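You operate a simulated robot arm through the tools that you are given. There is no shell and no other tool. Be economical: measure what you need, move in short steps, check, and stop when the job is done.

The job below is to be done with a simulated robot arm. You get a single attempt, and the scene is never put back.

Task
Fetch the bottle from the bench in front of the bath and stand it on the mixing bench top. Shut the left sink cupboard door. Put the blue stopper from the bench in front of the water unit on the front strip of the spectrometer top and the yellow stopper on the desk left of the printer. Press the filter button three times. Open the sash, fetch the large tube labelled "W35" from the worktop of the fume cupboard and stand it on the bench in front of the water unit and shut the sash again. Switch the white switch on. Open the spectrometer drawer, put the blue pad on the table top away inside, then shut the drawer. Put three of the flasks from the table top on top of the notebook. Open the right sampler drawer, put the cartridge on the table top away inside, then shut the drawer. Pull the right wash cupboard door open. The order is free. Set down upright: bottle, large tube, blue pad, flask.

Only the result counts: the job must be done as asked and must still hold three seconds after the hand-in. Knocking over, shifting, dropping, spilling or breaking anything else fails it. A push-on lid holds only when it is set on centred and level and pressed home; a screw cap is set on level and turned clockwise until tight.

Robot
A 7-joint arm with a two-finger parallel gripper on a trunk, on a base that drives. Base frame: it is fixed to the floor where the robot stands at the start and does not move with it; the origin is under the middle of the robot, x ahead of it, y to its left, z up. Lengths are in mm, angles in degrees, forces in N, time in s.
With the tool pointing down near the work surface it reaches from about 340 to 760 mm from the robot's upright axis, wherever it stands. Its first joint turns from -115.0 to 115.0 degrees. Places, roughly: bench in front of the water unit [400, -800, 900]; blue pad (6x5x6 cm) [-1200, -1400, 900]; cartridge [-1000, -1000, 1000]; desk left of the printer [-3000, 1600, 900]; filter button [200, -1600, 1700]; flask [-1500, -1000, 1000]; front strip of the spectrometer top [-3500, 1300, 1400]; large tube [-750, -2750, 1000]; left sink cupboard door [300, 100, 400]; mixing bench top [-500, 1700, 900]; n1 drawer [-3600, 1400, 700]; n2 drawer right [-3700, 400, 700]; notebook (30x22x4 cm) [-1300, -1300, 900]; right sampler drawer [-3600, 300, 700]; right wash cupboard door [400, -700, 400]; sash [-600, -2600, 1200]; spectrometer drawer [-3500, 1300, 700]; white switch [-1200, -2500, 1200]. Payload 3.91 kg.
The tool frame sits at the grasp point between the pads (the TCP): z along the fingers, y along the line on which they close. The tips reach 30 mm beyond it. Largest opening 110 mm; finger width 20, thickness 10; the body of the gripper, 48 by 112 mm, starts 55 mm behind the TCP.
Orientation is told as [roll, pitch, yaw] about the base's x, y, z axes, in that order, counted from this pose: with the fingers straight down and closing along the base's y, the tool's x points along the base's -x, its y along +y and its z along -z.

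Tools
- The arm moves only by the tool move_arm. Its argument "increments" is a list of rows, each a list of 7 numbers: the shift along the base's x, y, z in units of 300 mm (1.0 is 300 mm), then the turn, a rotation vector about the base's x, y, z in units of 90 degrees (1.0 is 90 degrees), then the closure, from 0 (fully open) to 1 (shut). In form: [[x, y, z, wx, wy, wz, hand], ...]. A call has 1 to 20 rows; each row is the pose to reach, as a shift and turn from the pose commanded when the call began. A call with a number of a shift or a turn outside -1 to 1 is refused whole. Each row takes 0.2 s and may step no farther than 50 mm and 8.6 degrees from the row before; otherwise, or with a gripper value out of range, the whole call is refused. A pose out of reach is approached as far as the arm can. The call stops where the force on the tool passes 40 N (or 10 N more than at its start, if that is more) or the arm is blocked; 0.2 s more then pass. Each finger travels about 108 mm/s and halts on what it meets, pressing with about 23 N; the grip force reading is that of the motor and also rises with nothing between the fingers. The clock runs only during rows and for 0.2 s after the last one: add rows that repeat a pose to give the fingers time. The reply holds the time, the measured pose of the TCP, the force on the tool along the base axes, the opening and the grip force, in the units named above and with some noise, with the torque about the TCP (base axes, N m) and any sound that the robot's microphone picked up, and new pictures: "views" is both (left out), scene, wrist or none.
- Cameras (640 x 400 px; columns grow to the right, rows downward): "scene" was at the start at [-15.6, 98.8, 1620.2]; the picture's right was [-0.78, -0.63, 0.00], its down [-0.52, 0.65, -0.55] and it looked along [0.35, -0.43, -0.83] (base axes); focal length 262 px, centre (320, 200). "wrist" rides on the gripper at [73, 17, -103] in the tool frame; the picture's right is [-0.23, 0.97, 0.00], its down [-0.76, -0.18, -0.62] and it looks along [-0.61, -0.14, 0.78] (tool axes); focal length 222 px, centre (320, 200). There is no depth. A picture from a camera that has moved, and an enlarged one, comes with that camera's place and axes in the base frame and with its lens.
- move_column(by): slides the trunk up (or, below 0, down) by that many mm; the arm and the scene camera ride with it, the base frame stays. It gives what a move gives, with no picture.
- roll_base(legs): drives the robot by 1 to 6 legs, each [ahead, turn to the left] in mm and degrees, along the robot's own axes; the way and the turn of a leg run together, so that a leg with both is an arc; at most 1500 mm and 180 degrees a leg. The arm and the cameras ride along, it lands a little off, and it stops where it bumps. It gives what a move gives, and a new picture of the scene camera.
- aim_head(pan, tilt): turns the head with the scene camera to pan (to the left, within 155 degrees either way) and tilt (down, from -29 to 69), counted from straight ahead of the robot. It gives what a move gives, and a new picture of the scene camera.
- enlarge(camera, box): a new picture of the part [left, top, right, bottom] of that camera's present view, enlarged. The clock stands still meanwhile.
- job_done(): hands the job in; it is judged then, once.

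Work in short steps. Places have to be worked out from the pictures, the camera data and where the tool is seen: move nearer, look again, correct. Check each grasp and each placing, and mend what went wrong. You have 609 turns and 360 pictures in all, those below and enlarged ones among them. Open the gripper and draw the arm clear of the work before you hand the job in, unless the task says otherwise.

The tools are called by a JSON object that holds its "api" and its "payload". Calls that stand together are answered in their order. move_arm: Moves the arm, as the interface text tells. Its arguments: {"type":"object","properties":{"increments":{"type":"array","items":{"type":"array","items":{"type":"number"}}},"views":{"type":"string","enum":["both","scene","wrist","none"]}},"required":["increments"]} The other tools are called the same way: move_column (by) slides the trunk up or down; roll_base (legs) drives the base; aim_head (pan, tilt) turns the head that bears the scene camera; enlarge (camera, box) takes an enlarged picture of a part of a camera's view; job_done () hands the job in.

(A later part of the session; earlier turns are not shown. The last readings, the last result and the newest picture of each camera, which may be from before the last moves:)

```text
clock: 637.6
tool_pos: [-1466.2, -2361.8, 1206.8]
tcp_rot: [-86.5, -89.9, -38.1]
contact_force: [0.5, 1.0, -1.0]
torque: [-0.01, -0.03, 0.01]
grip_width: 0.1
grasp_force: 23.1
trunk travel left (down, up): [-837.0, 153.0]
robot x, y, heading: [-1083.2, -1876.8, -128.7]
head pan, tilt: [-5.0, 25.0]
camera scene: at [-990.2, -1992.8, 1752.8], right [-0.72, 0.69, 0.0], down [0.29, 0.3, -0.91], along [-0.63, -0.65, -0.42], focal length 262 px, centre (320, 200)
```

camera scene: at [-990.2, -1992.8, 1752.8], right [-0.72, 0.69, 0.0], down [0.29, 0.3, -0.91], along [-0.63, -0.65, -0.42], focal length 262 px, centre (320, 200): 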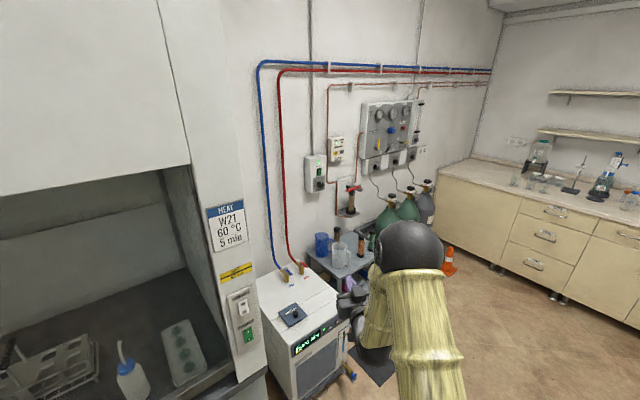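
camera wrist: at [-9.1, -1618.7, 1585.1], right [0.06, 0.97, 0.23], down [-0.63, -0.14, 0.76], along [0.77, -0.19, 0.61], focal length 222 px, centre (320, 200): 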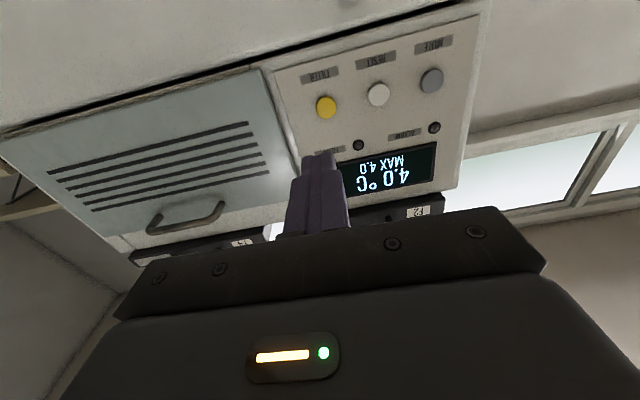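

Turning was blocked (rear near the table leg). I look at the switch closely from here.

{"api": "enlarge", "payload": {"camera": "scene", "box": [190, 260, 310, 360]}}

{"api": "aim_head", "payload": {"pan": 150, "tilt": 60}}

```text
4.00 times, centred on (250, 310) of scene
camera zoom: at [-990.2, -1992.8, 1752.8], right [-0.72, 0.69, 0.0], down [0.29, 0.3, -0.91], along [-0.63, -0.65, -0.42], focal length 1047 px, centre (600, -240)
```

zoom: 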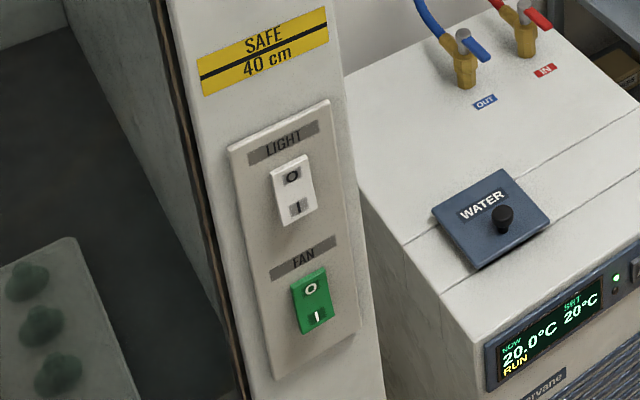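

```text
clock: 640.0
tool_pos: [-1466.3, -2361.7, 1205.9]
tcp_rot: [-85.8, -90.0, -38.7]
contact_force: [0.3, -0.6, -1.2]
torque: [0.0, -0.01, -0.04]
grip_width: 0.0
grasp_force: 22.7
trunk travel left (down, up): [-837.0, 153.0]
robot x, y, heading: [-1082.8, -1877.3, -128.4]
head pan, tilt: [150.0, 60.0]
camera scene: at [-864.2, -1902.3, 1702.7], right [0.36, -0.93, 0.0], down [-0.81, -0.31, -0.5], along [0.47, 0.18, -0.87], focal length 262 px, centre (320, 200)
```

scene: 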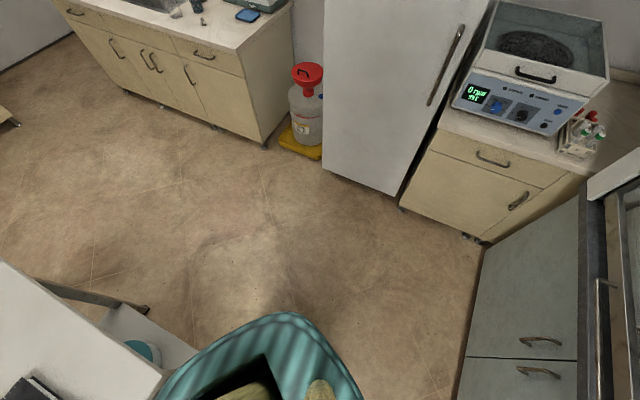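

The rear touched the table side. I reverse out and come in again further from the table, at x≈-680.

{"api": "roll_base", "payload": {"legs": [[-660, 0], [0, 39], [430, 0]]}}

{"api": "aim_head", "payload": {"pan": -90, "tilt": 40}}

{"api": "aim_head", "payload": {"pan": -10, "tilt": 30}}

```text
clock: 642.2
tool_pos: [-1309.5, -2171.5, 1206.5]
tcp_rot: [-96.5, -90.0, -27.6]
contact_force: [-0.5, 0.0, -0.1]
torque: [-0.01, -0.03, -0.01]
grip_width: 0.0
grasp_force: 22.8
trunk travel left (down, up): [-837.0, 153.0]
robot x, y, heading: [-926.9, -1686.6, -125.8]
head pan, tilt: [150.0, 60.0]
stopped in leg 1: the robot was blocked; the commanded pose is now the measured one
camera scene: at [-706.1, -1701.0, 1702.8], right [0.4, -0.91, 0.0], down [-0.79, -0.35, -0.5], along [0.46, 0.2, -0.87], focal length 262 px, centre (320, 200)
```

scene: 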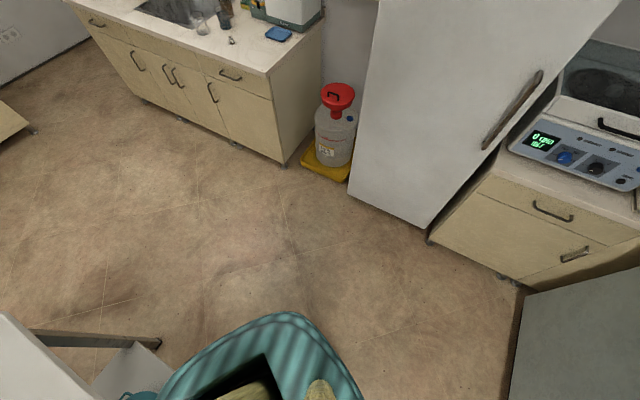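

```text
clock: 645.6
tool_pos: [-1308.6, -2172.2, 1205.9]
tcp_rot: [-63.5, -90.0, -60.4]
contact_force: [0.5, 0.9, -0.2]
torque: [-0.02, 0.0, 0.02]
grip_width: 0.0
grasp_force: 22.9
trunk travel left (down, up): [-837.0, 153.0]
robot x, y, heading: [-924.0, -1687.6, -126.0]
head pan, tilt: [-90.0, 40.0]
camera scene: at [-835.2, -1679.2, 1729.5], right [0.59, 0.81, 0.0], down [0.52, -0.38, -0.77], along [-0.62, 0.45, -0.64], focal length 262 px, centre (320, 200)
```

scene: 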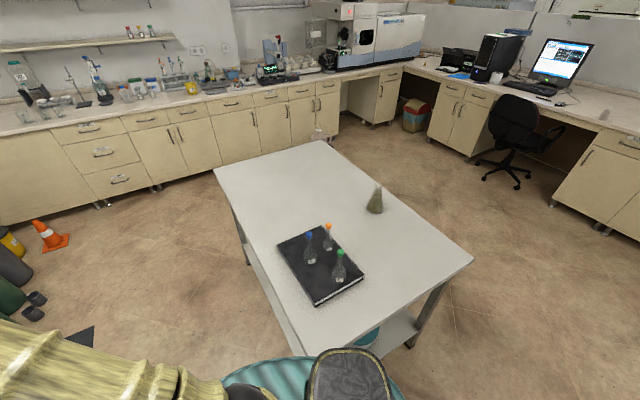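

```text
clock: 647.2
tool_pos: [-1308.8, -2171.8, 1206.8]
tcp_rot: [-64.5, -89.9, -59.6]
contact_force: [-1.0, -0.1, -0.1]
torque: [-0.01, 0.04, 0.01]
grip_width: 0.0
grasp_force: 23.2
trunk travel left (down, up): [-837.0, 153.0]
robot x, y, heading: [-924.3, -1687.1, -126.5]
head pan, tilt: [-10.0, 30.0]
camera scene: at [-831.9, -1791.9, 1744.8], right [-0.69, 0.72, 0.0], down [0.36, 0.35, -0.87], along [-0.63, -0.6, -0.5], focal length 262 px, centre (320, 200)
```

scene: 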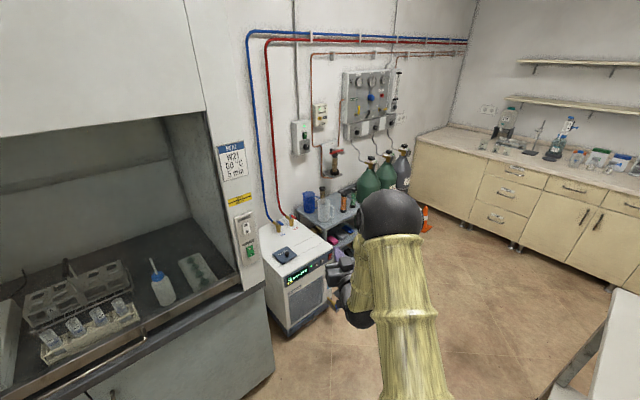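

Table and flasks are fine. The robot's right side rests against the table corner; turn right a bit, reverse clear, then approach again.

{"api": "roll_base", "payload": {"legs": [[20, 0], [0, -20], [-560, 0]]}}

```text
clock: 649.8
tool_pos: [-1483.9, -2045.0, 1206.4]
tcp_rot: [-44.9, -89.9, -98.8]
contact_force: [0.2, 0.3, -0.6]
torque: [-0.01, -0.01, 0.02]
grip_width: 0.0
grasp_force: 22.5
trunk travel left (down, up): [-837.0, 153.0]
robot x, y, heading: [-958.1, -1726.4, -141.0]
head pan, tilt: [-10.0, 30.0]
stopped in leg 3: the robot was blocked; the commanded pose is now the measured one
camera scene: at [-893.8, -1846.9, 1745.1], right [-0.48, 0.88, 0.0], down [0.44, 0.24, -0.87], along [-0.76, -0.42, -0.5], focal length 262 px, centre (320, 200)
```

scene: 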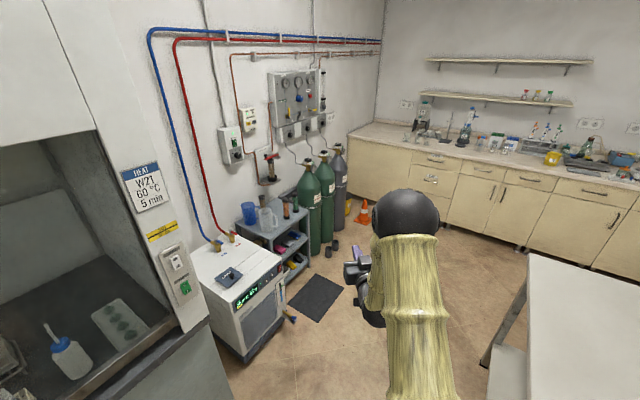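

Turn further right so the body is parallel to the table edge, then reverse.

{"api": "roll_base", "payload": {"legs": [[40, 0], [0, -37]]}}

{"api": "roll_base", "payload": {"legs": [[-500, 0]]}}

```text
clock: 652.4
tool_pos: [-1600.6, -1686.1, 1207.3]
tcp_rot: [-71.8, -89.9, -109.0]
contact_force: [0.0, -0.5, 0.1]
torque: [0.01, 0.0, 0.05]
grip_width: 0.0
grasp_force: 23.0
trunk travel left (down, up): [-837.0, 153.0]
robot x, y, heading: [-986.9, -1751.4, -178.2]
head pan, tilt: [-10.0, 30.0]
camera scene: at [-1012.0, -1887.1, 1744.8], right [0.15, 0.99, 0.0], down [0.49, -0.07, -0.87], along [-0.86, 0.13, -0.5], focal length 262 px, centre (320, 200)
```

scene: 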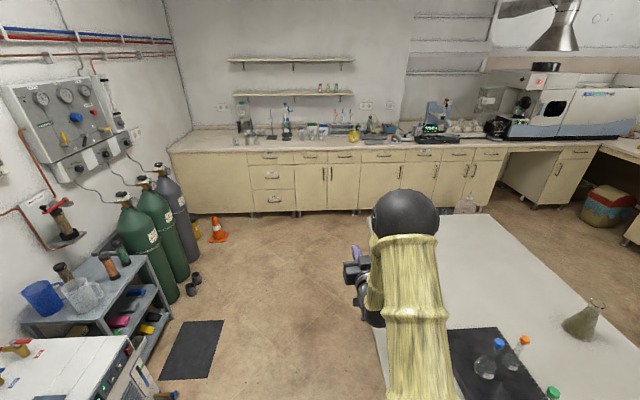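

```text
clock: 655.4
tool_pos: [-1099.6, -1674.2, 1206.2]
tcp_rot: [-96.8, -89.8, -83.9]
contact_force: [0.0, 0.4, -0.4]
torque: [-0.02, 0.01, 0.03]
grip_width: 0.1
grasp_force: 23.1
trunk travel left (down, up): [-837.0, 153.0]
robot x, y, heading: [-486.6, -1739.3, -178.1]
head pan, tilt: [-10.0, 30.0]
camera scene: at [-510.4, -1873.1, 1744.8], right [0.15, 0.99, 0.0], down [0.49, -0.07, -0.87], along [-0.86, 0.13, -0.5], focal length 262 px, centre (320, 200)
```

scene: 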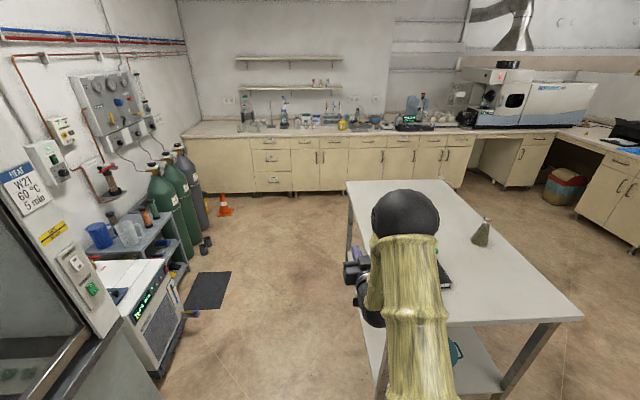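

Clear now. Advance a bit, turn to face the fume cupboard.

{"api": "roll_base", "payload": {"legs": [[100, 0], [0, 86], [130, 0]]}}

{"api": "aim_head", "payload": {"pan": 0, "tilt": 30}}

```text
clock: 661.1
tool_pos: [-687.4, -2474.9, 1206.8]
tcp_rot: [-96.6, -90.0, 2.4]
contact_force: [0.4, 0.3, 0.5]
torque: [0.02, 0.01, -0.03]
grip_width: 0.0
grasp_force: 23.4
trunk travel left (down, up): [-837.0, 153.0]
robot x, y, heading: [-590.3, -1868.5, -91.8]
head pan, tilt: [-10.0, 30.0]
camera scene: at [-452.9, -1897.8, 1744.8], right [-0.98, 0.21, 0.0], down [0.1, 0.49, -0.87], along [-0.18, -0.85, -0.5], focal length 262 px, centre (320, 200)
```

scene: 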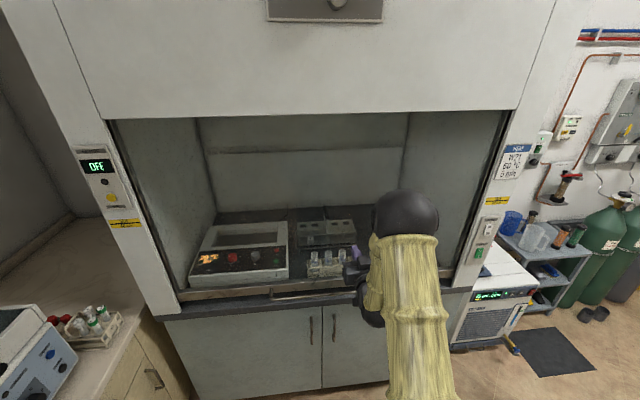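

```text
clock: 661.8
tool_pos: [-687.7, -2475.6, 1206.7]
tcp_rot: [-83.1, -89.9, -11.2]
contact_force: [0.6, 0.4, 0.5]
torque: [0.01, -0.02, 0.04]
grip_width: 0.0
grasp_force: 23.6
trunk travel left (down, up): [-837.0, 153.0]
robot x, y, heading: [-588.2, -1864.9, -91.6]
head pan, tilt: [0.0, 30.0]
camera scene: at [-437.8, -1900.6, 1744.8], right [-1.0, 0.03, 0.0], down [0.02, 0.5, -0.87], along [-0.03, -0.87, -0.5], focal length 262 px, centre (320, 200)
```

scene: 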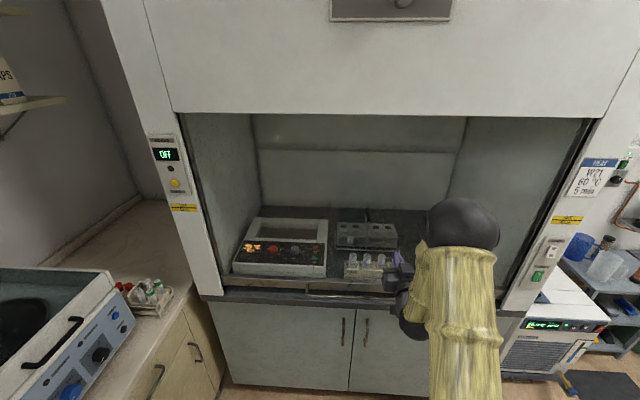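

Enlarge the sash rail and worktop.

{"api": "enlarge", "payload": {"camera": "scene", "box": [210, 190, 450, 340]}}

```text
2.67 times, centred on (330, 265) of scene
camera zoom: at [-437.8, -1900.6, 1744.8], right [-1.0, 0.03, 0.0], down [0.02, 0.5, -0.87], along [-0.03, -0.87, -0.5], focal length 698 px, centre (293, 27)
```

zoom: 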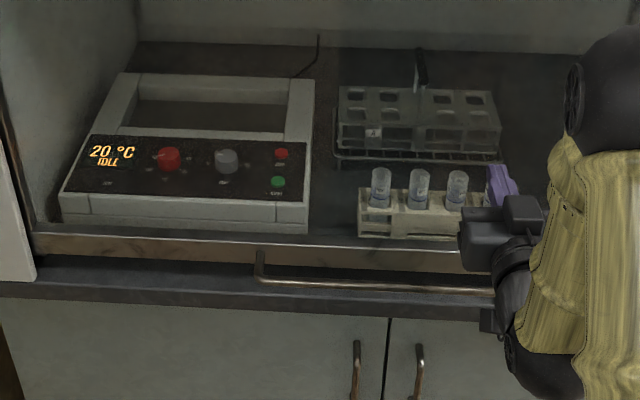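

Bar ≈ y -2565, z≈956, centred x≈-612. Pull the tool back and roll it so the fingers close vertically.

{"api": "move_arm", "payload": {"increments": [[0.04, 0.1, 0, 0, -0.09, 0, 1], [0.08, 0.2, 0, -0.005, -0.18, 0, 0.8], [0.12, 0.2, 0, -0.008, -0.27, 0, 0.6], [0.16, 0.2, 0, -0.011, -0.36, 0, 0.5], [0.2, 0.2, 0, -0.014, -0.45, 0, 0.5], [0.2, 0.2, 0, -0.016, -0.54, 0, 0.5], [0.2, 0.2, 0, -0.019, -0.63, 0, 0.5], [0.2, 0.2, 0, -0.022, -0.72, 0, 0.5], [0.2, 0.2, 0, -0.024, -0.81, 0, 0.5], [0.2, 0.2, 0, -0.027, -0.89, 0, 0.5], [0.2, 0.2, 0, -0.03, -0.94, 0, 0.5], [0.2, 0.2, 0, -0.03, -1, 0, 0.5]], "views": "none"}}

{"api": "move_column", "payload": {"by": -180}}

{"api": "move_arm", "payload": {"increments": [[0, 0, 0, 0, 0, 0, 0.5]], "views": "both"}}

```text
clock: 664.4
tool_pos: [-626.8, -2415.8, 1206.6]
tcp_rot: [87.5, 0.1, 178.3]
contact_force: [1.1, 0.1, 0.3]
torque: [0.01, 0.02, -0.03]
grip_width: 55.0
grasp_force: 0.1
trunk travel left (down, up): [-837.0, 153.0]
robot x, y, heading: [-583.8, -1865.2, -92.2]
head pan, tilt: [0.0, 30.0]
```

```text
clock: 666.4
tool_pos: [-627.7, -2415.4, 1028.0]
tcp_rot: [87.6, -0.2, 178.3]
contact_force: [-0.2, -0.2, 0.4]
torque: [-0.01, 0.06, 0.01]
grip_width: 54.9
grasp_force: 0.1
trunk travel left (down, up): [-657.0, 333.0]
robot x, y, heading: [-588.1, -1865.9, -92.0]
head pan, tilt: [0.0, 30.0]
```

```text
clock: 666.8
tool_pos: [-628.6, -2415.2, 1027.1]
tcp_rot: [87.5, -0.1, 178.3]
contact_force: [0.9, -0.1, -0.2]
torque: [0.01, 0.02, 0.0]
grip_width: 55.1
grasp_force: 0.1
trunk travel left (down, up): [-657.0, 333.0]
robot x, y, heading: [-586.4, -1865.1, -91.7]
head pan, tilt: [0.0, 30.0]
camera scene: at [-437.7, -1900.7, 1564.8], right [-1.0, 0.03, 0.0], down [0.02, 0.5, -0.87], along [-0.03, -0.87, -0.5], focal length 262 px, centre (320, 200)
camera wrist: at [-551.9, -2315.6, 1049.1], right [-0.23, -0.04, 0.97], down [-0.74, 0.65, -0.15], along [-0.63, -0.76, -0.17], focal length 222 px, centre (320, 200)
```

scene: 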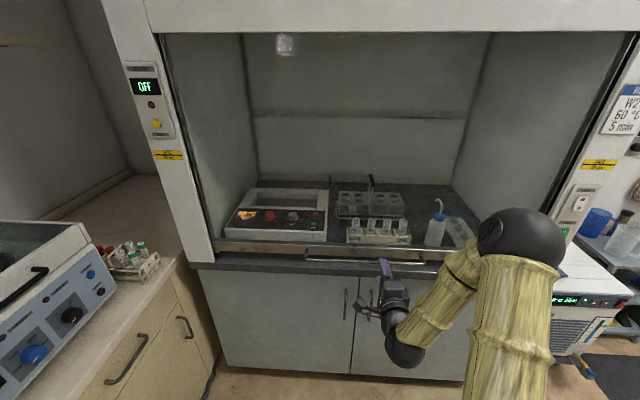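
wrist: 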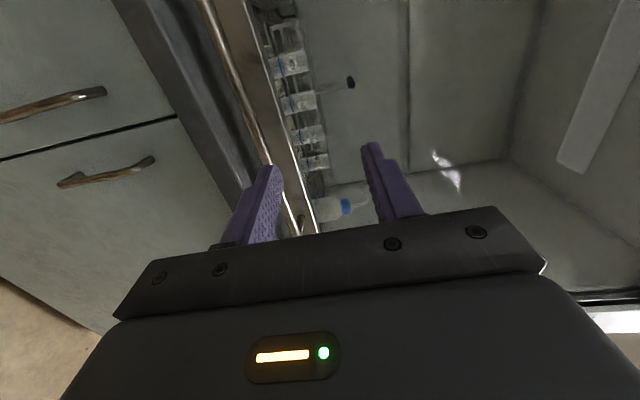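

Bar ≈(y -2583, z 940), worktop slab edge ≈ z 915 below it. Approach with fingers narrowly open at z≈943.

{"api": "move_arm", "payload": {"increments": [[0.02, -0.05, -0.1, 0, 0, 0, 0.6], [0.04, -0.1, -0.2, 0, 0, 0, 0.72], [0.045, -0.2, -0.26, 0, 0, 0, 0.76], [0.045, -0.3, -0.28, 0, 0, 0, 0.76], [0.045, -0.38, -0.28, 0, 0, 0, 0.76]], "views": "both"}}

```text
clock: 668.0
tool_pos: [-614.8, -2531.4, 945.1]
tcp_rot: [87.5, -0.1, 178.3]
contact_force: [-0.6, 0.0, 0.4]
torque: [0.01, -0.01, -0.02]
grip_width: 26.5
grasp_force: 0.1
trunk travel left (down, up): [-657.0, 333.0]
robot x, y, heading: [-588.9, -1870.0, -91.6]
head pan, tilt: [0.0, 30.0]
camera scene: at [-437.7, -1900.9, 1564.8], right [-1.0, 0.03, 0.0], down [0.02, 0.5, -0.87], along [-0.03, -0.87, -0.5], focal length 262 px, centre (320, 200)
camera wrist: at [-538.0, -2431.7, 968.0], right [-0.23, -0.04, 0.97], down [-0.74, 0.65, -0.15], along [-0.63, -0.76, -0.17], focal length 222 px, centre (320, 200)
```

scene: 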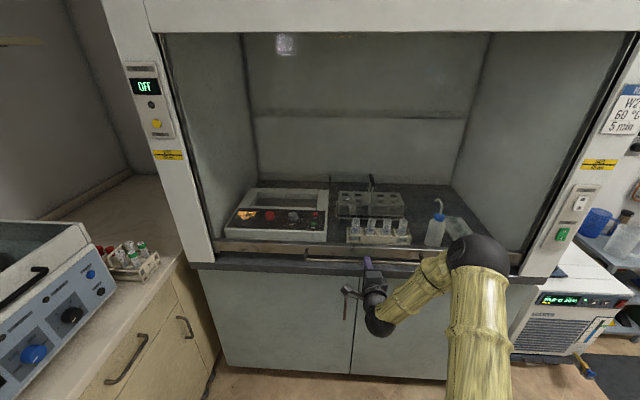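
wrist: 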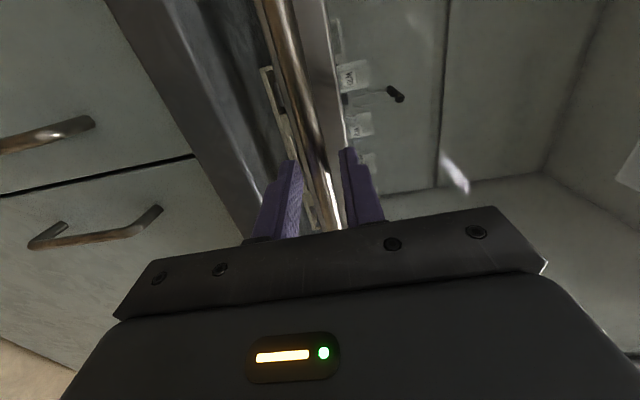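

The bar lies between the finger planes. Advance ~42 mm.

{"api": "move_arm", "payload": {"increments": [[0, -0.06, -0.008, 0, 0, 0, 0.76], [0, -0.11, -0.012, 0, 0, 0, 0.76], [0, -0.14, -0.015, 0, 0, 0, 0.76]], "views": "wrist"}}

```text
clock: 668.8
tool_pos: [-614.6, -2572.3, 941.3]
tcp_rot: [87.5, -0.1, 178.3]
contact_force: [-0.3, 0.2, -0.3]
torque: [0.0, 0.01, -0.01]
grip_width: 26.3
grasp_force: 0.1
trunk travel left (down, up): [-657.0, 333.0]
robot x, y, heading: [-591.5, -1865.1, -91.7]
head pan, tilt: [0.0, 30.0]
camera wrist: at [-538.1, -2471.7, 962.8], right [-0.23, -0.04, 0.97], down [-0.74, 0.65, -0.15], along [-0.63, -0.76, -0.17], focal length 222 px, centre (320, 200)
```

wrist: 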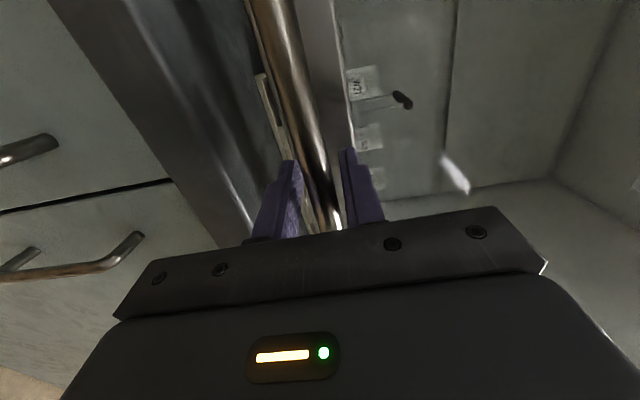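

Close on the bar.

{"api": "move_arm", "payload": {"increments": [[0, 0, 0, 0, 0, 0, 1], [0, 0, 0, 0, 0, 0, 1], [0, 0, 0, 0, 0, 0, 1]], "views": "none"}}

```text
clock: 669.6
tool_pos: [-614.2, -2571.3, 940.6]
tcp_rot: [87.7, -0.1, 178.4]
contact_force: [1.9, -6.0, 4.6]
torque: [-0.13, -0.28, -0.01]
grip_width: 13.6
grasp_force: 44.8
trunk travel left (down, up): [-657.0, 333.0]
robot x, y, heading: [-591.8, -1865.0, -91.6]
head pan, tilt: [0.0, 30.0]
```

Gripped (13.6 mm). Lift the sash with the trunk.

{"api": "move_column", "payload": {"by": 150}}

{"api": "move_column", "payload": {"by": 180}}

{"api": "aim_head", "payload": {"pan": 0, "tilt": 35}}

```text
clock: 671.4
tool_pos: [-615.2, -2571.1, 1091.3]
tcp_rot: [87.7, -0.1, 178.2]
contact_force: [0.7, 1.0, 0.1]
torque: [0.12, -0.26, 0.32]
grip_width: 13.7
grasp_force: 45.5
trunk travel left (down, up): [-807.0, 183.0]
robot x, y, heading: [-588.2, -1867.4, -91.9]
head pan, tilt: [0.0, 30.0]
```

```text
clock: 673.4
tool_pos: [-614.1, -2570.9, 1271.8]
tcp_rot: [87.7, -0.1, 178.3]
contact_force: [0.4, 1.1, -1.0]
torque: [0.06, -0.24, 0.07]
grip_width: 13.9
grasp_force: 45.3
trunk travel left (down, up): [-987.0, 3.0]
robot x, y, heading: [-590.8, -1864.6, -91.8]
head pan, tilt: [0.0, 30.0]
```

```text
clock: 674.0
tool_pos: [-613.7, -2571.1, 1272.5]
tcp_rot: [87.5, -0.1, 178.3]
contact_force: [1.1, -1.5, 3.6]
torque: [0.01, -0.23, 0.05]
grip_width: 13.8
grasp_force: 44.5
trunk travel left (down, up): [-987.0, 3.0]
robot x, y, heading: [-587.0, -1863.6, -91.8]
head pan, tilt: [0.0, 35.0]
camera scene: at [-437.3, -1898.4, 1887.1], right [-1.0, 0.03, 0.0], down [0.02, 0.57, -0.82], along [-0.03, -0.82, -0.57], focal length 262 px, centre (320, 200)
```

scene: 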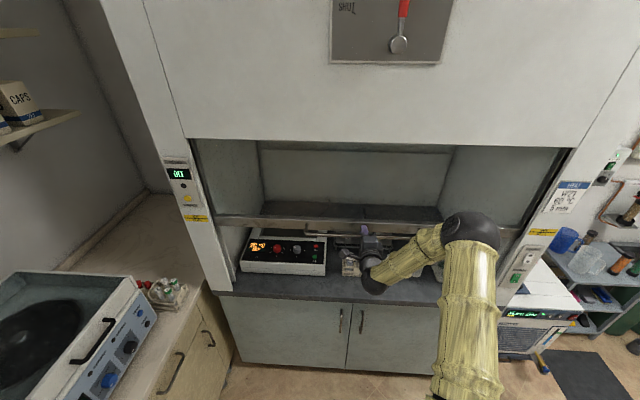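

The sash is up ~330 mm. Release and see whether it holds.

{"api": "move_arm", "payload": {"increments": [[0, 0, 0.04, 0, 0, 0, 1], [0, 0, 0.1, 0, 0, 0, 1], [0, 0, 0.2, 0, 0, 0, 1], [0, 0, 0.2, 0, 0, 0, 0.9], [0, 0, 0.2, 0, 0, 0, 0.76], [0, 0, 0.2, 0, 0, 0, 0.74], [0, 0.1, 0.2, 0, 0, 0, 0.7], [0, 0.25, 0.2, 0, 0, 0, 0.6], [0, 0.4, 0.2, 0, 0, 0, 0.6]], "views": "both"}}

```text
clock: 676.0
tool_pos: [-614.4, -2449.6, 1333.6]
tcp_rot: [87.6, -0.2, 178.3]
contact_force: [0.2, 0.1, -0.5]
torque: [0.0, -0.01, -0.02]
grip_width: 43.9
grasp_force: 0.0
trunk travel left (down, up): [-987.0, 3.0]
robot x, y, heading: [-588.9, -1868.1, -91.9]
head pan, tilt: [0.0, 35.0]
camera scene: at [-438.0, -1897.0, 1887.1], right [-1.0, 0.03, 0.0], down [0.02, 0.57, -0.82], along [-0.03, -0.82, -0.57], focal length 262 px, centre (320, 200)
camera wrist: at [-539.0, -2350.4, 1355.2], right [-0.23, -0.03, 0.97], down [-0.74, 0.65, -0.15], along [-0.63, -0.76, -0.17], focal length 222 px, centre (320, 200)
```

scene: 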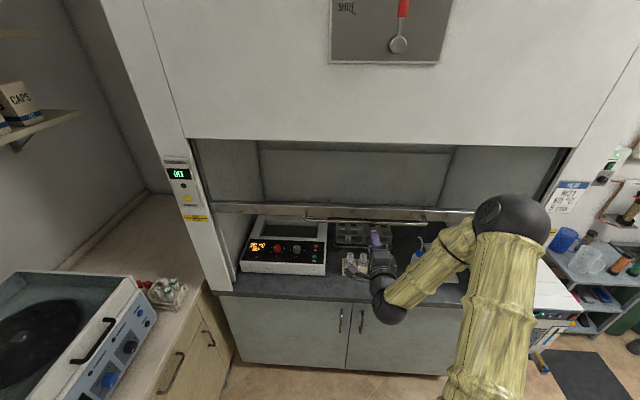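
wrist: 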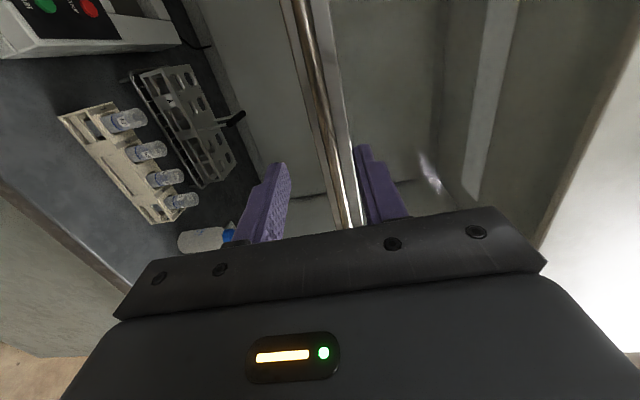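

The sash holds. Look at the tubes' labels.

{"api": "enlarge", "payload": {"camera": "wrist", "box": [50, 80, 242, 230]}}

{"api": "enlarge", "payload": {"camera": "scene", "box": [300, 210, 460, 310]}}

```text
2.67 times, centred on (146, 155) of wrist
camera zoom: at [-539.0, -2350.4, 1355.2], right [-0.23, -0.03, 0.97], down [-0.74, 0.65, -0.15], along [-0.63, -0.76, -0.17], focal length 592 px, centre (784, 320)
```

zoom: 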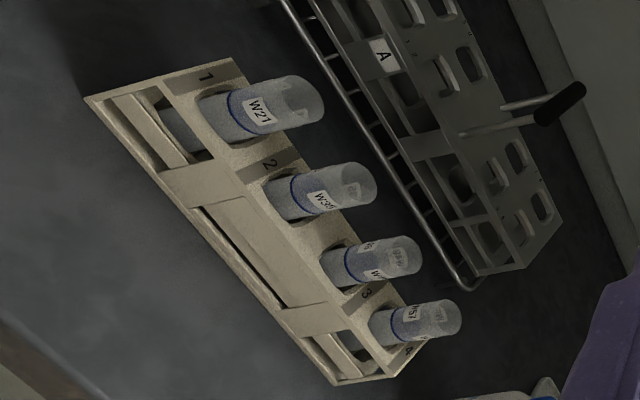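

```text
4.00 times, centred on (380, 260) of scene
camera zoom: at [-438.0, -1897.0, 1887.1], right [-1.0, 0.03, 0.0], down [0.02, 0.57, -0.82], along [-0.03, -0.82, -0.57], focal length 1047 px, centre (80, -40)
```

zoom: 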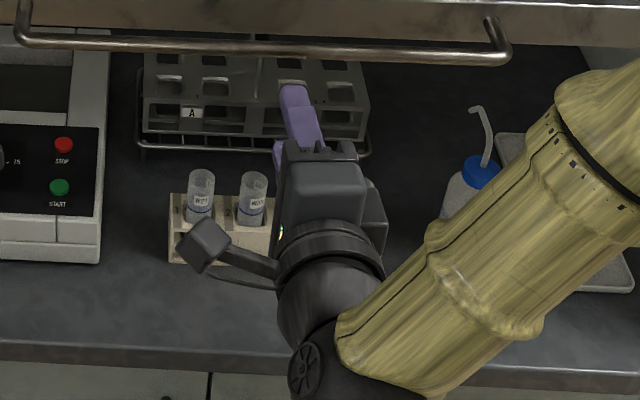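

Lower the trunk to bring the wrist camera nearer the labels.

{"api": "move_column", "payload": {"by": -250}}

{"api": "enlarge", "payload": {"camera": "wrist", "box": [50, 0, 370, 200]}}

```text
clock: 678.6
tool_pos: [-615.8, -2451.9, 1082.1]
tcp_rot: [87.5, -0.2, 178.4]
contact_force: [0.4, -0.4, -0.6]
torque: [0.02, 0.01, 0.01]
grip_width: 43.9
grasp_force: 0.0
trunk travel left (down, up): [-737.0, 253.0]
robot x, y, heading: [-585.7, -1862.0, -91.7]
head pan, tilt: [0.0, 35.0]
```

```text
2.00 times, centred on (210, 100) of wrist
camera zoom: at [-538.7, -2351.7, 1104.6], right [-0.23, -0.04, 0.97], down [-0.74, 0.65, -0.15], along [-0.63, -0.76, -0.17], focal length 444 px, centre (540, 400)
```

zoom: 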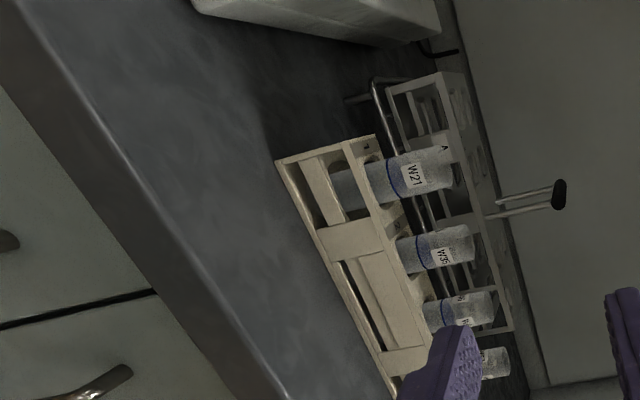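

{"api": "enlarge", "payload": {"camera": "wrist", "box": [210, 60, 310, 200]}}

```text
2.86 times, centred on (260, 130) of wrist
camera zoom: at [-538.7, -2351.7, 1104.6], right [-0.23, -0.04, 0.97], down [-0.74, 0.65, -0.15], along [-0.63, -0.76, -0.17], focal length 635 px, centre (491, 400)
```

zoom: 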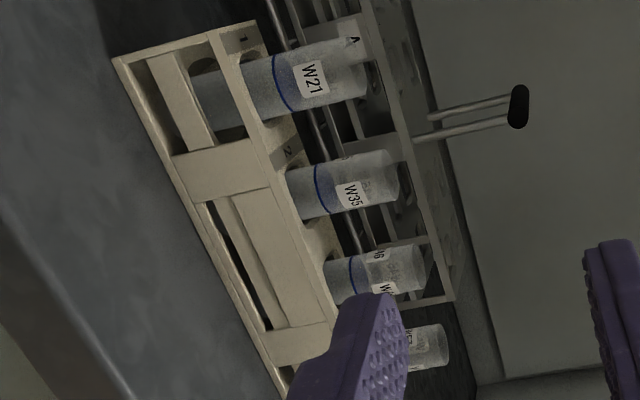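

Tube in position 2 is "W35", at ≈(-666,-2727), top z≈1004. Roll the gripper back to horizontal closing and tilt it 35° down.

{"api": "move_arm", "payload": {"increments": [[0, 0.02, 0, 0.003, 0.09, 0, 0.6], [0, 0.04, 0, 0.006, 0.18, 0, 0.6], [0, 0.06, 0, 0.008, 0.27, 0, 0.6], [0, 0.08, 0, 0.011, 0.36, 0, 0.6], [0, 0.1, 0, 0.014, 0.45, 0, 0.6], [0, 0.12, 0, 0.016, 0.54, 0, 0.6], [0, 0.14, 0, 0.019, 0.63, 0, 0.6], [0, 0.16, 0, 0.022, 0.72, 0, 0.6], [0, 0.16, 0, 0.024, 0.81, 0, 0.6], [0, 0.16, 0, 0.027, 0.89, 0, 0.6], [0, 0.16, 0, 0.03, 0.94, 0, 0.6], [0, 0.16, 0, 0.03, 1, 0, 0.6]], "views": "none"}}

{"api": "move_arm", "payload": {"increments": [[0, 0, 0.02, 0.09, 0, 0, 0.6], [0, 0, 0.04, 0.18, 0, 0, 0.6], [0, 0, 0.06, 0.27, 0, 0, 0.6], [0, 0, 0.08, 0.36, 0, 0, 0.6], [0, 0, 0.08, 0.39, 0, 0, 0.6]], "views": "both"}}

```text
clock: 681.2
tool_pos: [-614.6, -2404.7, 1081.5]
tcp_rot: [-99.2, -89.8, 4.9]
contact_force: [0.6, -0.1, -0.1]
torque: [-0.03, 0.01, 0.03]
grip_width: 44.1
grasp_force: 0.1
trunk travel left (down, up): [-737.0, 253.0]
robot x, y, heading: [-590.7, -1861.5, -91.7]
head pan, tilt: [0.0, 35.0]
```

```text
clock: 682.4
tool_pos: [-613.4, -2403.0, 1107.4]
tcp_rot: [-4.3, -54.8, -89.8]
contact_force: [0.3, 0.1, -0.3]
torque: [0.02, 0.03, -0.04]
grip_width: 43.9
grasp_force: 0.1
out of reach, approached as far as the arm can: row 1
trunk travel left (down, up): [-737.0, 253.0]
robot x, y, heading: [-589.5, -1866.3, -92.2]
head pan, tilt: [0.0, 35.0]
camera scene: at [-437.5, -1898.4, 1637.0], right [-1.0, 0.03, 0.0], down [0.02, 0.57, -0.82], along [-0.03, -0.82, -0.57], focal length 262 px, centre (320, 200)
camera wrist: at [-589.1, -2278.7, 1107.6], right [0.97, -0.19, 0.14], down [-0.13, 0.08, 0.99], along [-0.2, -0.98, 0.05], focal length 222 px, centre (320, 200)
```

scene: 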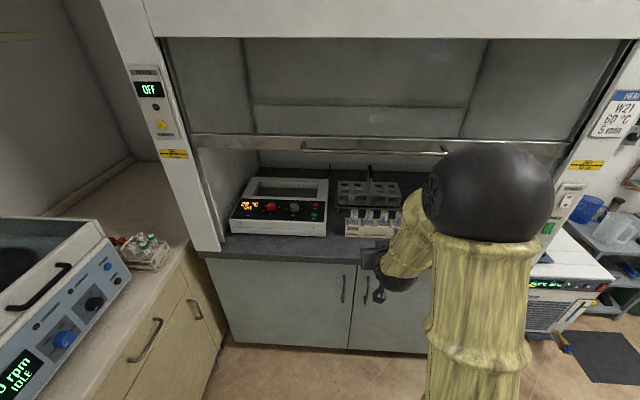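
wrist: 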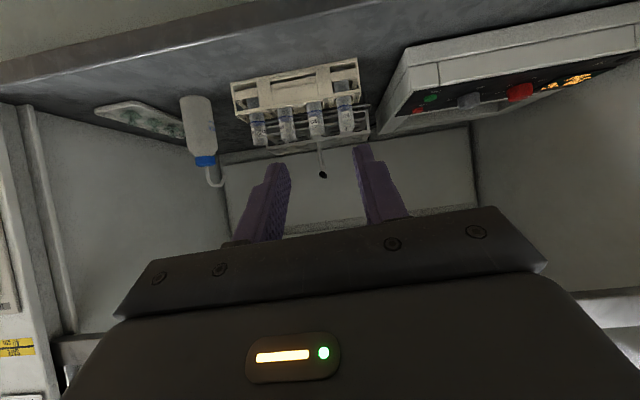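

Orientation good; drive 150 mm ahead and move to the pre-grasp pose in front of tube 2.

{"api": "roll_base", "payload": {"legs": [[150, 0]]}}

{"api": "move_arm", "payload": {"increments": [[-0.05, -0.05, -0.05, 0, 0, 0, 0.6], [-0.1, -0.12, -0.12, 0, 0, 0, 0.6], [-0.15, -0.19, -0.17, 0, 0, 0, 0.6]], "views": "wrist"}}

```text
clock: 683.7
tool_pos: [-617.6, -2544.6, 1107.6]
tcp_rot: [-4.4, -54.8, -89.8]
contact_force: [0.3, -0.5, -0.8]
torque: [0.02, 0.01, 0.0]
grip_width: 44.0
grasp_force: 0.1
trunk travel left (down, up): [-737.0, 253.0]
robot x, y, heading: [-593.9, -2006.5, -91.9]
head pan, tilt: [0.0, 35.0]
camera scene: at [-442.4, -2040.6, 1636.9], right [-1.0, 0.03, 0.0], down [0.02, 0.57, -0.82], along [-0.03, -0.82, -0.57], focal length 262 px, centre (320, 200)
```

scene: 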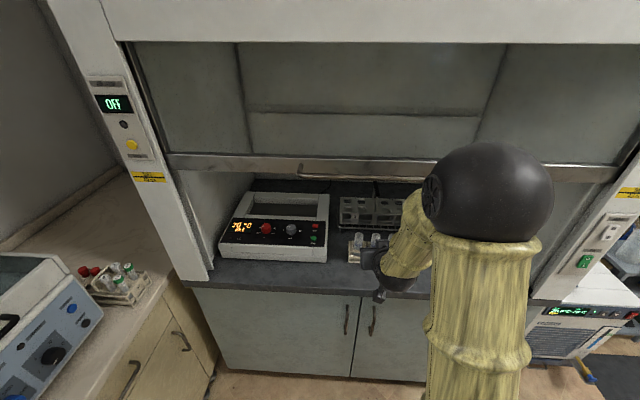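

```text
clock: 684.5
tool_pos: [-664.1, -2602.4, 1055.6]
tcp_rot: [-4.3, -54.8, -89.8]
contact_force: [-0.8, 0.4, -0.5]
torque: [-0.01, 0.0, -0.02]
grip_width: 43.9
grasp_force: 0.1
trunk travel left (down, up): [-737.0, 253.0]
robot x, y, heading: [-593.3, -2002.9, -92.0]
head pan, tilt: [0.0, 35.0]
camera wrist: at [-639.1, -2478.0, 1056.1], right [0.97, -0.19, 0.14], down [-0.13, 0.08, 0.99], along [-0.2, -0.98, 0.05], focal length 222 px, centre (320, 200)
```

wrist: 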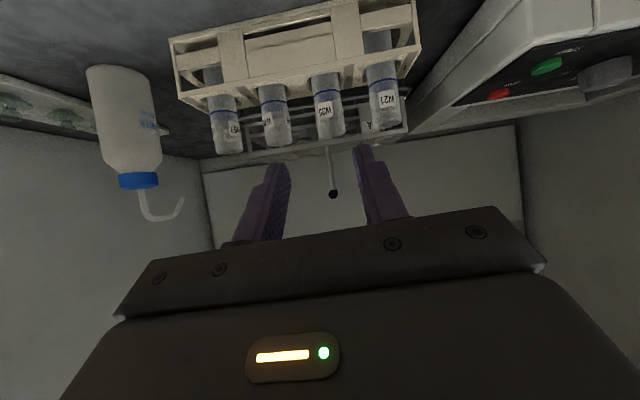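

W35 tube axis ≈(-668,-2727), top ≈995. Advance along the tool axis to grip at z≈972.

{"api": "move_arm", "payload": {"increments": [[-0.013, -0.1, -0.067, 0, 0, 0, 0.6], [-0.013, -0.2, -0.134, 0, 0, 0, 0.6], [-0.013, -0.3, -0.2, 0, 0, 0, 0.6], [-0.013, -0.37, -0.25, 0, 0, 0, 0.6], [-0.013, -0.417, -0.279, 0, 0, 0, 0.6]], "views": "wrist"}}

```text
clock: 685.7
tool_pos: [-666.7, -2723.4, 971.9]
tcp_rot: [-4.3, -54.9, -89.8]
contact_force: [0.4, 0.2, -0.2]
torque: [-0.02, -0.02, 0.02]
grip_width: 43.8
grasp_force: 0.1
trunk travel left (down, up): [-737.0, 253.0]
robot x, y, heading: [-591.4, -2006.8, -91.9]
head pan, tilt: [0.0, 35.0]
camera wrist: at [-641.9, -2599.7, 971.2], right [0.97, -0.19, 0.14], down [-0.13, 0.08, 0.99], along [-0.2, -0.98, 0.05], focal length 222 px, centre (320, 200)
```

wrist: 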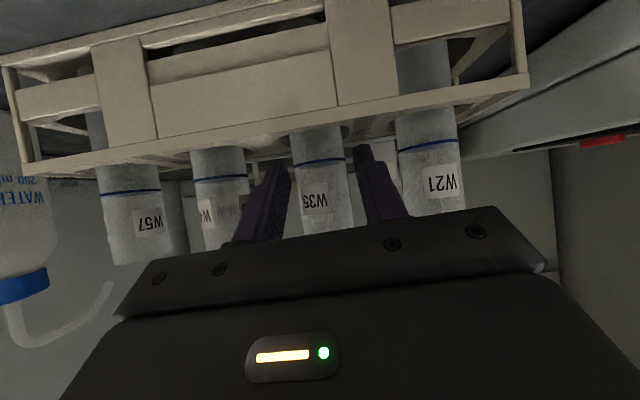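

W35 is centred between the fingers. Close and lift straight up.

{"api": "move_arm", "payload": {"increments": [[0, 0, 0, 0, 0, 0, 0.75], [0, 0, 0, 0, 0, 0, 1], [0, 0, 0, 0, 0, 0, 1], [0, 0, 0, 0, 0, 0, 1], [0, 0, 0.05, 0, 0, 0, 1], [0, 0, 0.12, 0, 0, 0, 1], [0, 0, 0.2, 0, 0, 0, 1]], "views": "wrist"}}

```text
clock: 687.3
tool_pos: [-666.1, -2728.4, 1034.3]
tcp_rot: [-4.3, -55.2, -89.8]
contact_force: [0.4, 0.2, -1.0]
torque: [0.0, -0.09, -0.01]
grip_width: 27.0
grasp_force: 23.1
trunk travel left (down, up): [-737.0, 253.0]
robot x, y, heading: [-593.4, -2007.7, -91.7]
head pan, tilt: [0.0, 35.0]
camera wrist: at [-640.8, -2603.2, 1034.0], right [0.97, -0.19, 0.14], down [-0.13, 0.08, 0.99], along [-0.2, -0.98, 0.06], focal length 222 px, centre (320, 200)
```

wrist: 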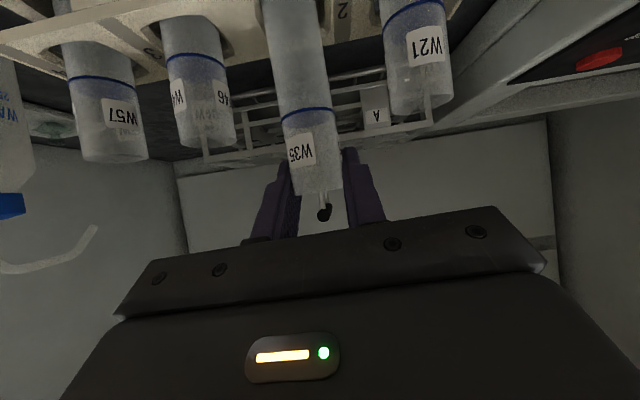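

The tube slid down through the fingers while lifting (label is lower relative to the gripper). Lower back and regrip lower on the tube.

{"api": "move_arm", "payload": {"increments": [[0, 0, -0.08, 0, 0, 0, 1], [0, 0, -0.15, 0, 0, 0, 1], [0, 0, -0.2, 0, 0, 0, 1]], "views": "wrist"}}

```text
clock: 688.1
tool_pos: [-665.3, -2726.2, 975.5]
tcp_rot: [-4.5, -55.4, -89.7]
contact_force: [2.3, -2.6, 21.5]
torque: [-0.34, -0.3, 0.0]
grip_width: 27.5
grasp_force: 23.0
trunk travel left (down, up): [-737.0, 253.0]
robot x, y, heading: [-588.1, -2006.4, -91.9]
head pan, tilt: [0.0, 35.0]
camera wrist: at [-640.1, -2602.7, 973.9], right [0.97, -0.19, 0.14], down [-0.13, 0.09, 0.99], along [-0.2, -0.98, 0.06], focal length 222 px, centre (320, 200)
```

wrist: 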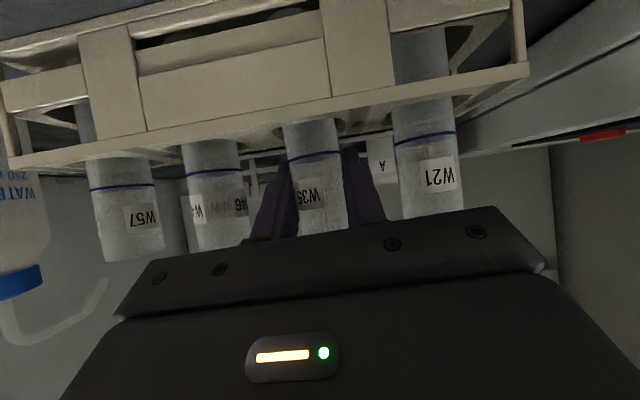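

Analysis: the tube axis is nearer (y≈-2700, Ø27.5), so I was pinching its top end. Open, pull back 24 mm and regrip at its true axis.

{"api": "move_arm", "payload": {"increments": [[0, 0, 0.01, 0, 0, 0, 0.8], [0, 0, 0.01, 0, 0, 0, 0.6], [0, 0, 0.01, 0, 0, 0, 0.6], [0.002, 0.04, 0.012, 0, 0, 0, 0.6], [0.002, 0.08, 0.012, 0, 0, 0, 0.6]], "views": "wrist"}}

```text
clock: 689.3
tool_pos: [-666.1, -2702.0, 974.3]
tcp_rot: [-4.2, -54.8, -89.7]
contact_force: [0.6, -0.7, -0.1]
torque: [0.02, -0.03, 0.03]
grip_width: 43.9
grasp_force: 0.0
trunk travel left (down, up): [-737.0, 253.0]
robot x, y, heading: [-592.0, -2005.8, -92.0]
head pan, tilt: [0.0, 35.0]
camera wrist: at [-641.1, -2577.1, 974.7], right [0.97, -0.19, 0.14], down [-0.13, 0.08, 0.99], along [-0.2, -0.98, 0.05], focal length 222 px, centre (320, 200)
```

wrist: 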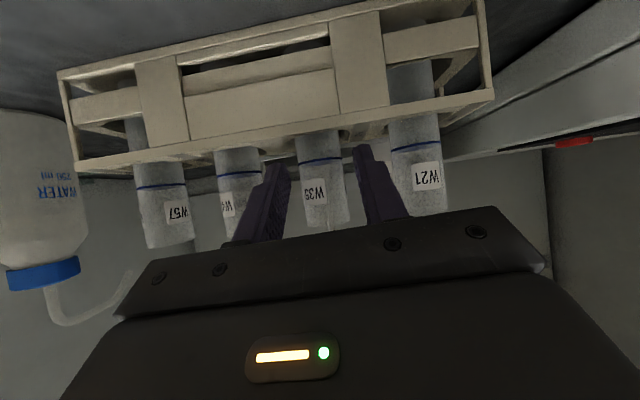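

Tube width now matches the TCP depth. Close and lift.

{"api": "move_arm", "payload": {"increments": [[0.008, 0, 0, 0, 0, 0, 0.75], [0.008, 0, 0, 0, 0, 0, 1], [0.008, 0, 0, 0, 0, 0, 1], [0.008, 0, 0, 0, 0, 0, 1], [0.008, 0, 0.05, 0, 0, 0, 1], [0.008, 0, 0.12, 0, 0, 0, 1], [0.008, 0, 0.2, 0, 0, 0, 1]], "views": "wrist"}}

```text
clock: 690.9
tool_pos: [-664.1, -2702.6, 1038.6]
tcp_rot: [-4.4, -55.1, -89.6]
contact_force: [3.0, 0.4, 0.7]
torque: [-0.06, -0.24, 0.01]
grip_width: 26.9
grasp_force: 22.6
trunk travel left (down, up): [-737.0, 253.0]
robot x, y, heading: [-593.3, -2009.0, -91.9]
head pan, tilt: [0.0, 35.0]
camera wrist: at [-639.3, -2578.5, 1038.4], right [0.97, -0.18, 0.14], down [-0.13, 0.08, 0.99], along [-0.19, -0.98, 0.06], focal length 222 px, centre (320, 200)
```

wrist: 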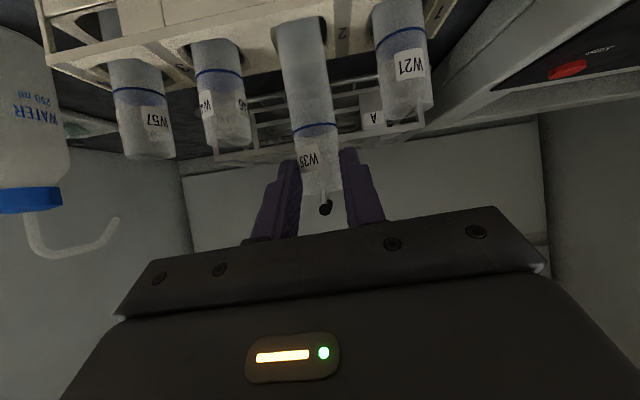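

Some slip again; check whether it keeps creeping by waiting a moment.

{"api": "move_arm", "payload": {"increments": [[0, 0, 0, 0, 0, 0, 1], [0, 0, 0, 0, 0, 0, 1], [0, 0, 0, 0, 0, 0, 1], [0, 0, 0, 0, 0, 0, 1], [0, 0, 0, 0, 0, 0, 1]], "views": "wrist"}}

```text
clock: 692.1
tool_pos: [-663.6, -2701.2, 1036.7]
tcp_rot: [-4.4, -54.8, -89.8]
contact_force: [4.6, -1.6, 0.3]
torque: [-0.15, -0.48, 0.1]
grip_width: 26.6
grasp_force: 22.8
trunk travel left (down, up): [-737.0, 253.0]
robot x, y, heading: [-594.3, -2006.7, -91.8]
head pan, tilt: [0.0, 35.0]
camera wrist: at [-639.2, -2577.0, 1037.2], right [0.97, -0.19, 0.14], down [-0.13, 0.08, 0.99], along [-0.2, -0.98, 0.05], focal length 222 px, centre (320, 200)
```

wrist: 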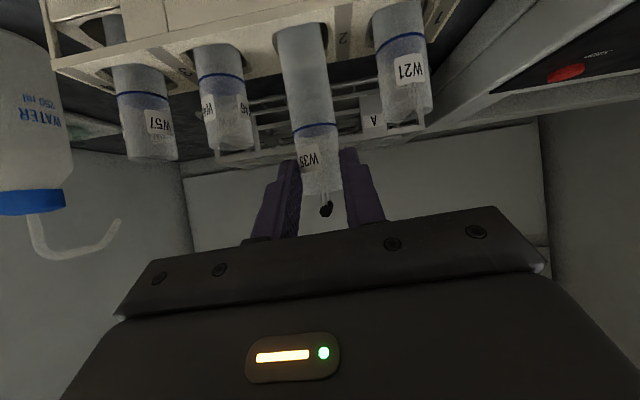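

No creep, but a lateral force (tube leaning in its hole) caused slip. Lower it back, regrip deeper and centred, then lift slowly.

{"api": "move_arm", "payload": {"increments": [[0.013, 0, -0.05, 0, 0, 0, 1], [0.013, 0, -0.12, 0, 0, 0, 1], [0.013, 0, -0.15, 0, 0, 0, 1], [0.013, 0, -0.15, 0, 0, 0, 0.85], [0.013, 0, -0.15, 0, 0, 0, 0.62], [0.013, 0, -0.15, 0, 0, 0, 0.62], [0.013, -0.007, -0.19, 0, 0, 0, 0.62], [0.013, -0.007, -0.22, 0, 0, 0, 0.62]], "views": "wrist"}}

```text
clock: 693.9
tool_pos: [-661.4, -2700.6, 971.1]
tcp_rot: [-4.4, -55.0, -89.6]
contact_force: [0.5, -0.4, 0.7]
torque: [0.02, 0.0, 0.02]
grip_width: 41.3
grasp_force: 0.1
trunk travel left (down, up): [-737.0, 253.0]
robot x, y, heading: [-592.8, -2000.2, -92.0]
head pan, tilt: [0.0, 35.0]
camera wrist: at [-636.6, -2577.7, 970.2], right [0.97, -0.19, 0.14], down [-0.13, 0.08, 0.99], along [-0.2, -0.98, 0.05], focal length 222 px, centre (320, 200)
```

wrist: 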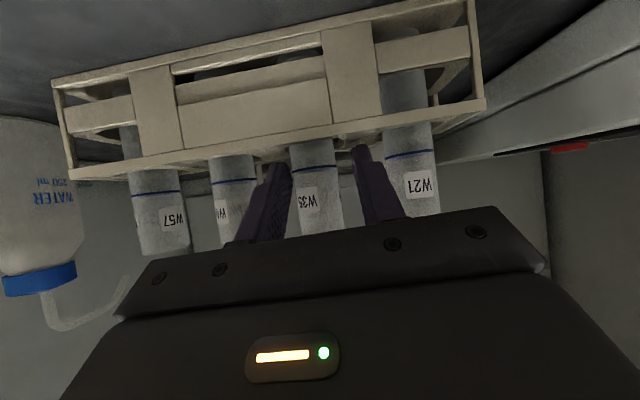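

The gripper was skewed ~4°, tipping the tube in its hole. Level the closing axis, recentre, then grip and lift.

{"api": "move_arm", "payload": {"increments": [[-0.006, 0, 0.005, 0, -0.014, 0.02, 0.62], [-0.012, 0, 0.01, 0, -0.028, 0.04, 0.62], [-0.012, 0, 0.01, 0, -0.028, 0.04, 0.62]], "views": "wrist"}}

```text
clock: 694.7
tool_pos: [-664.4, -2701.9, 972.8]
tcp_rot: [0.1, -54.9, -89.6]
contact_force: [0.4, -0.6, 0.1]
torque: [0.01, 0.0, -0.01]
grip_width: 42.1
grasp_force: 0.0
trunk travel left (down, up): [-737.0, 253.0]
robot x, y, heading: [-589.8, -2004.9, -92.2]
head pan, tilt: [0.0, 35.0]
camera wrist: at [-647.3, -2577.2, 973.7], right [0.97, -0.12, 0.19], down [-0.18, 0.07, 0.98], along [-0.14, -0.99, 0.05], focal length 222 px, centre (320, 200)
```

wrist: 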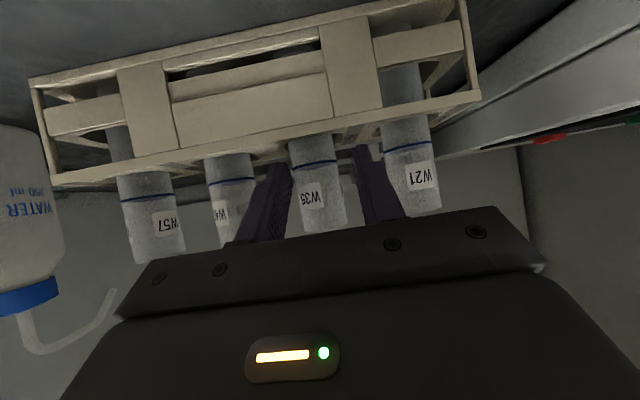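

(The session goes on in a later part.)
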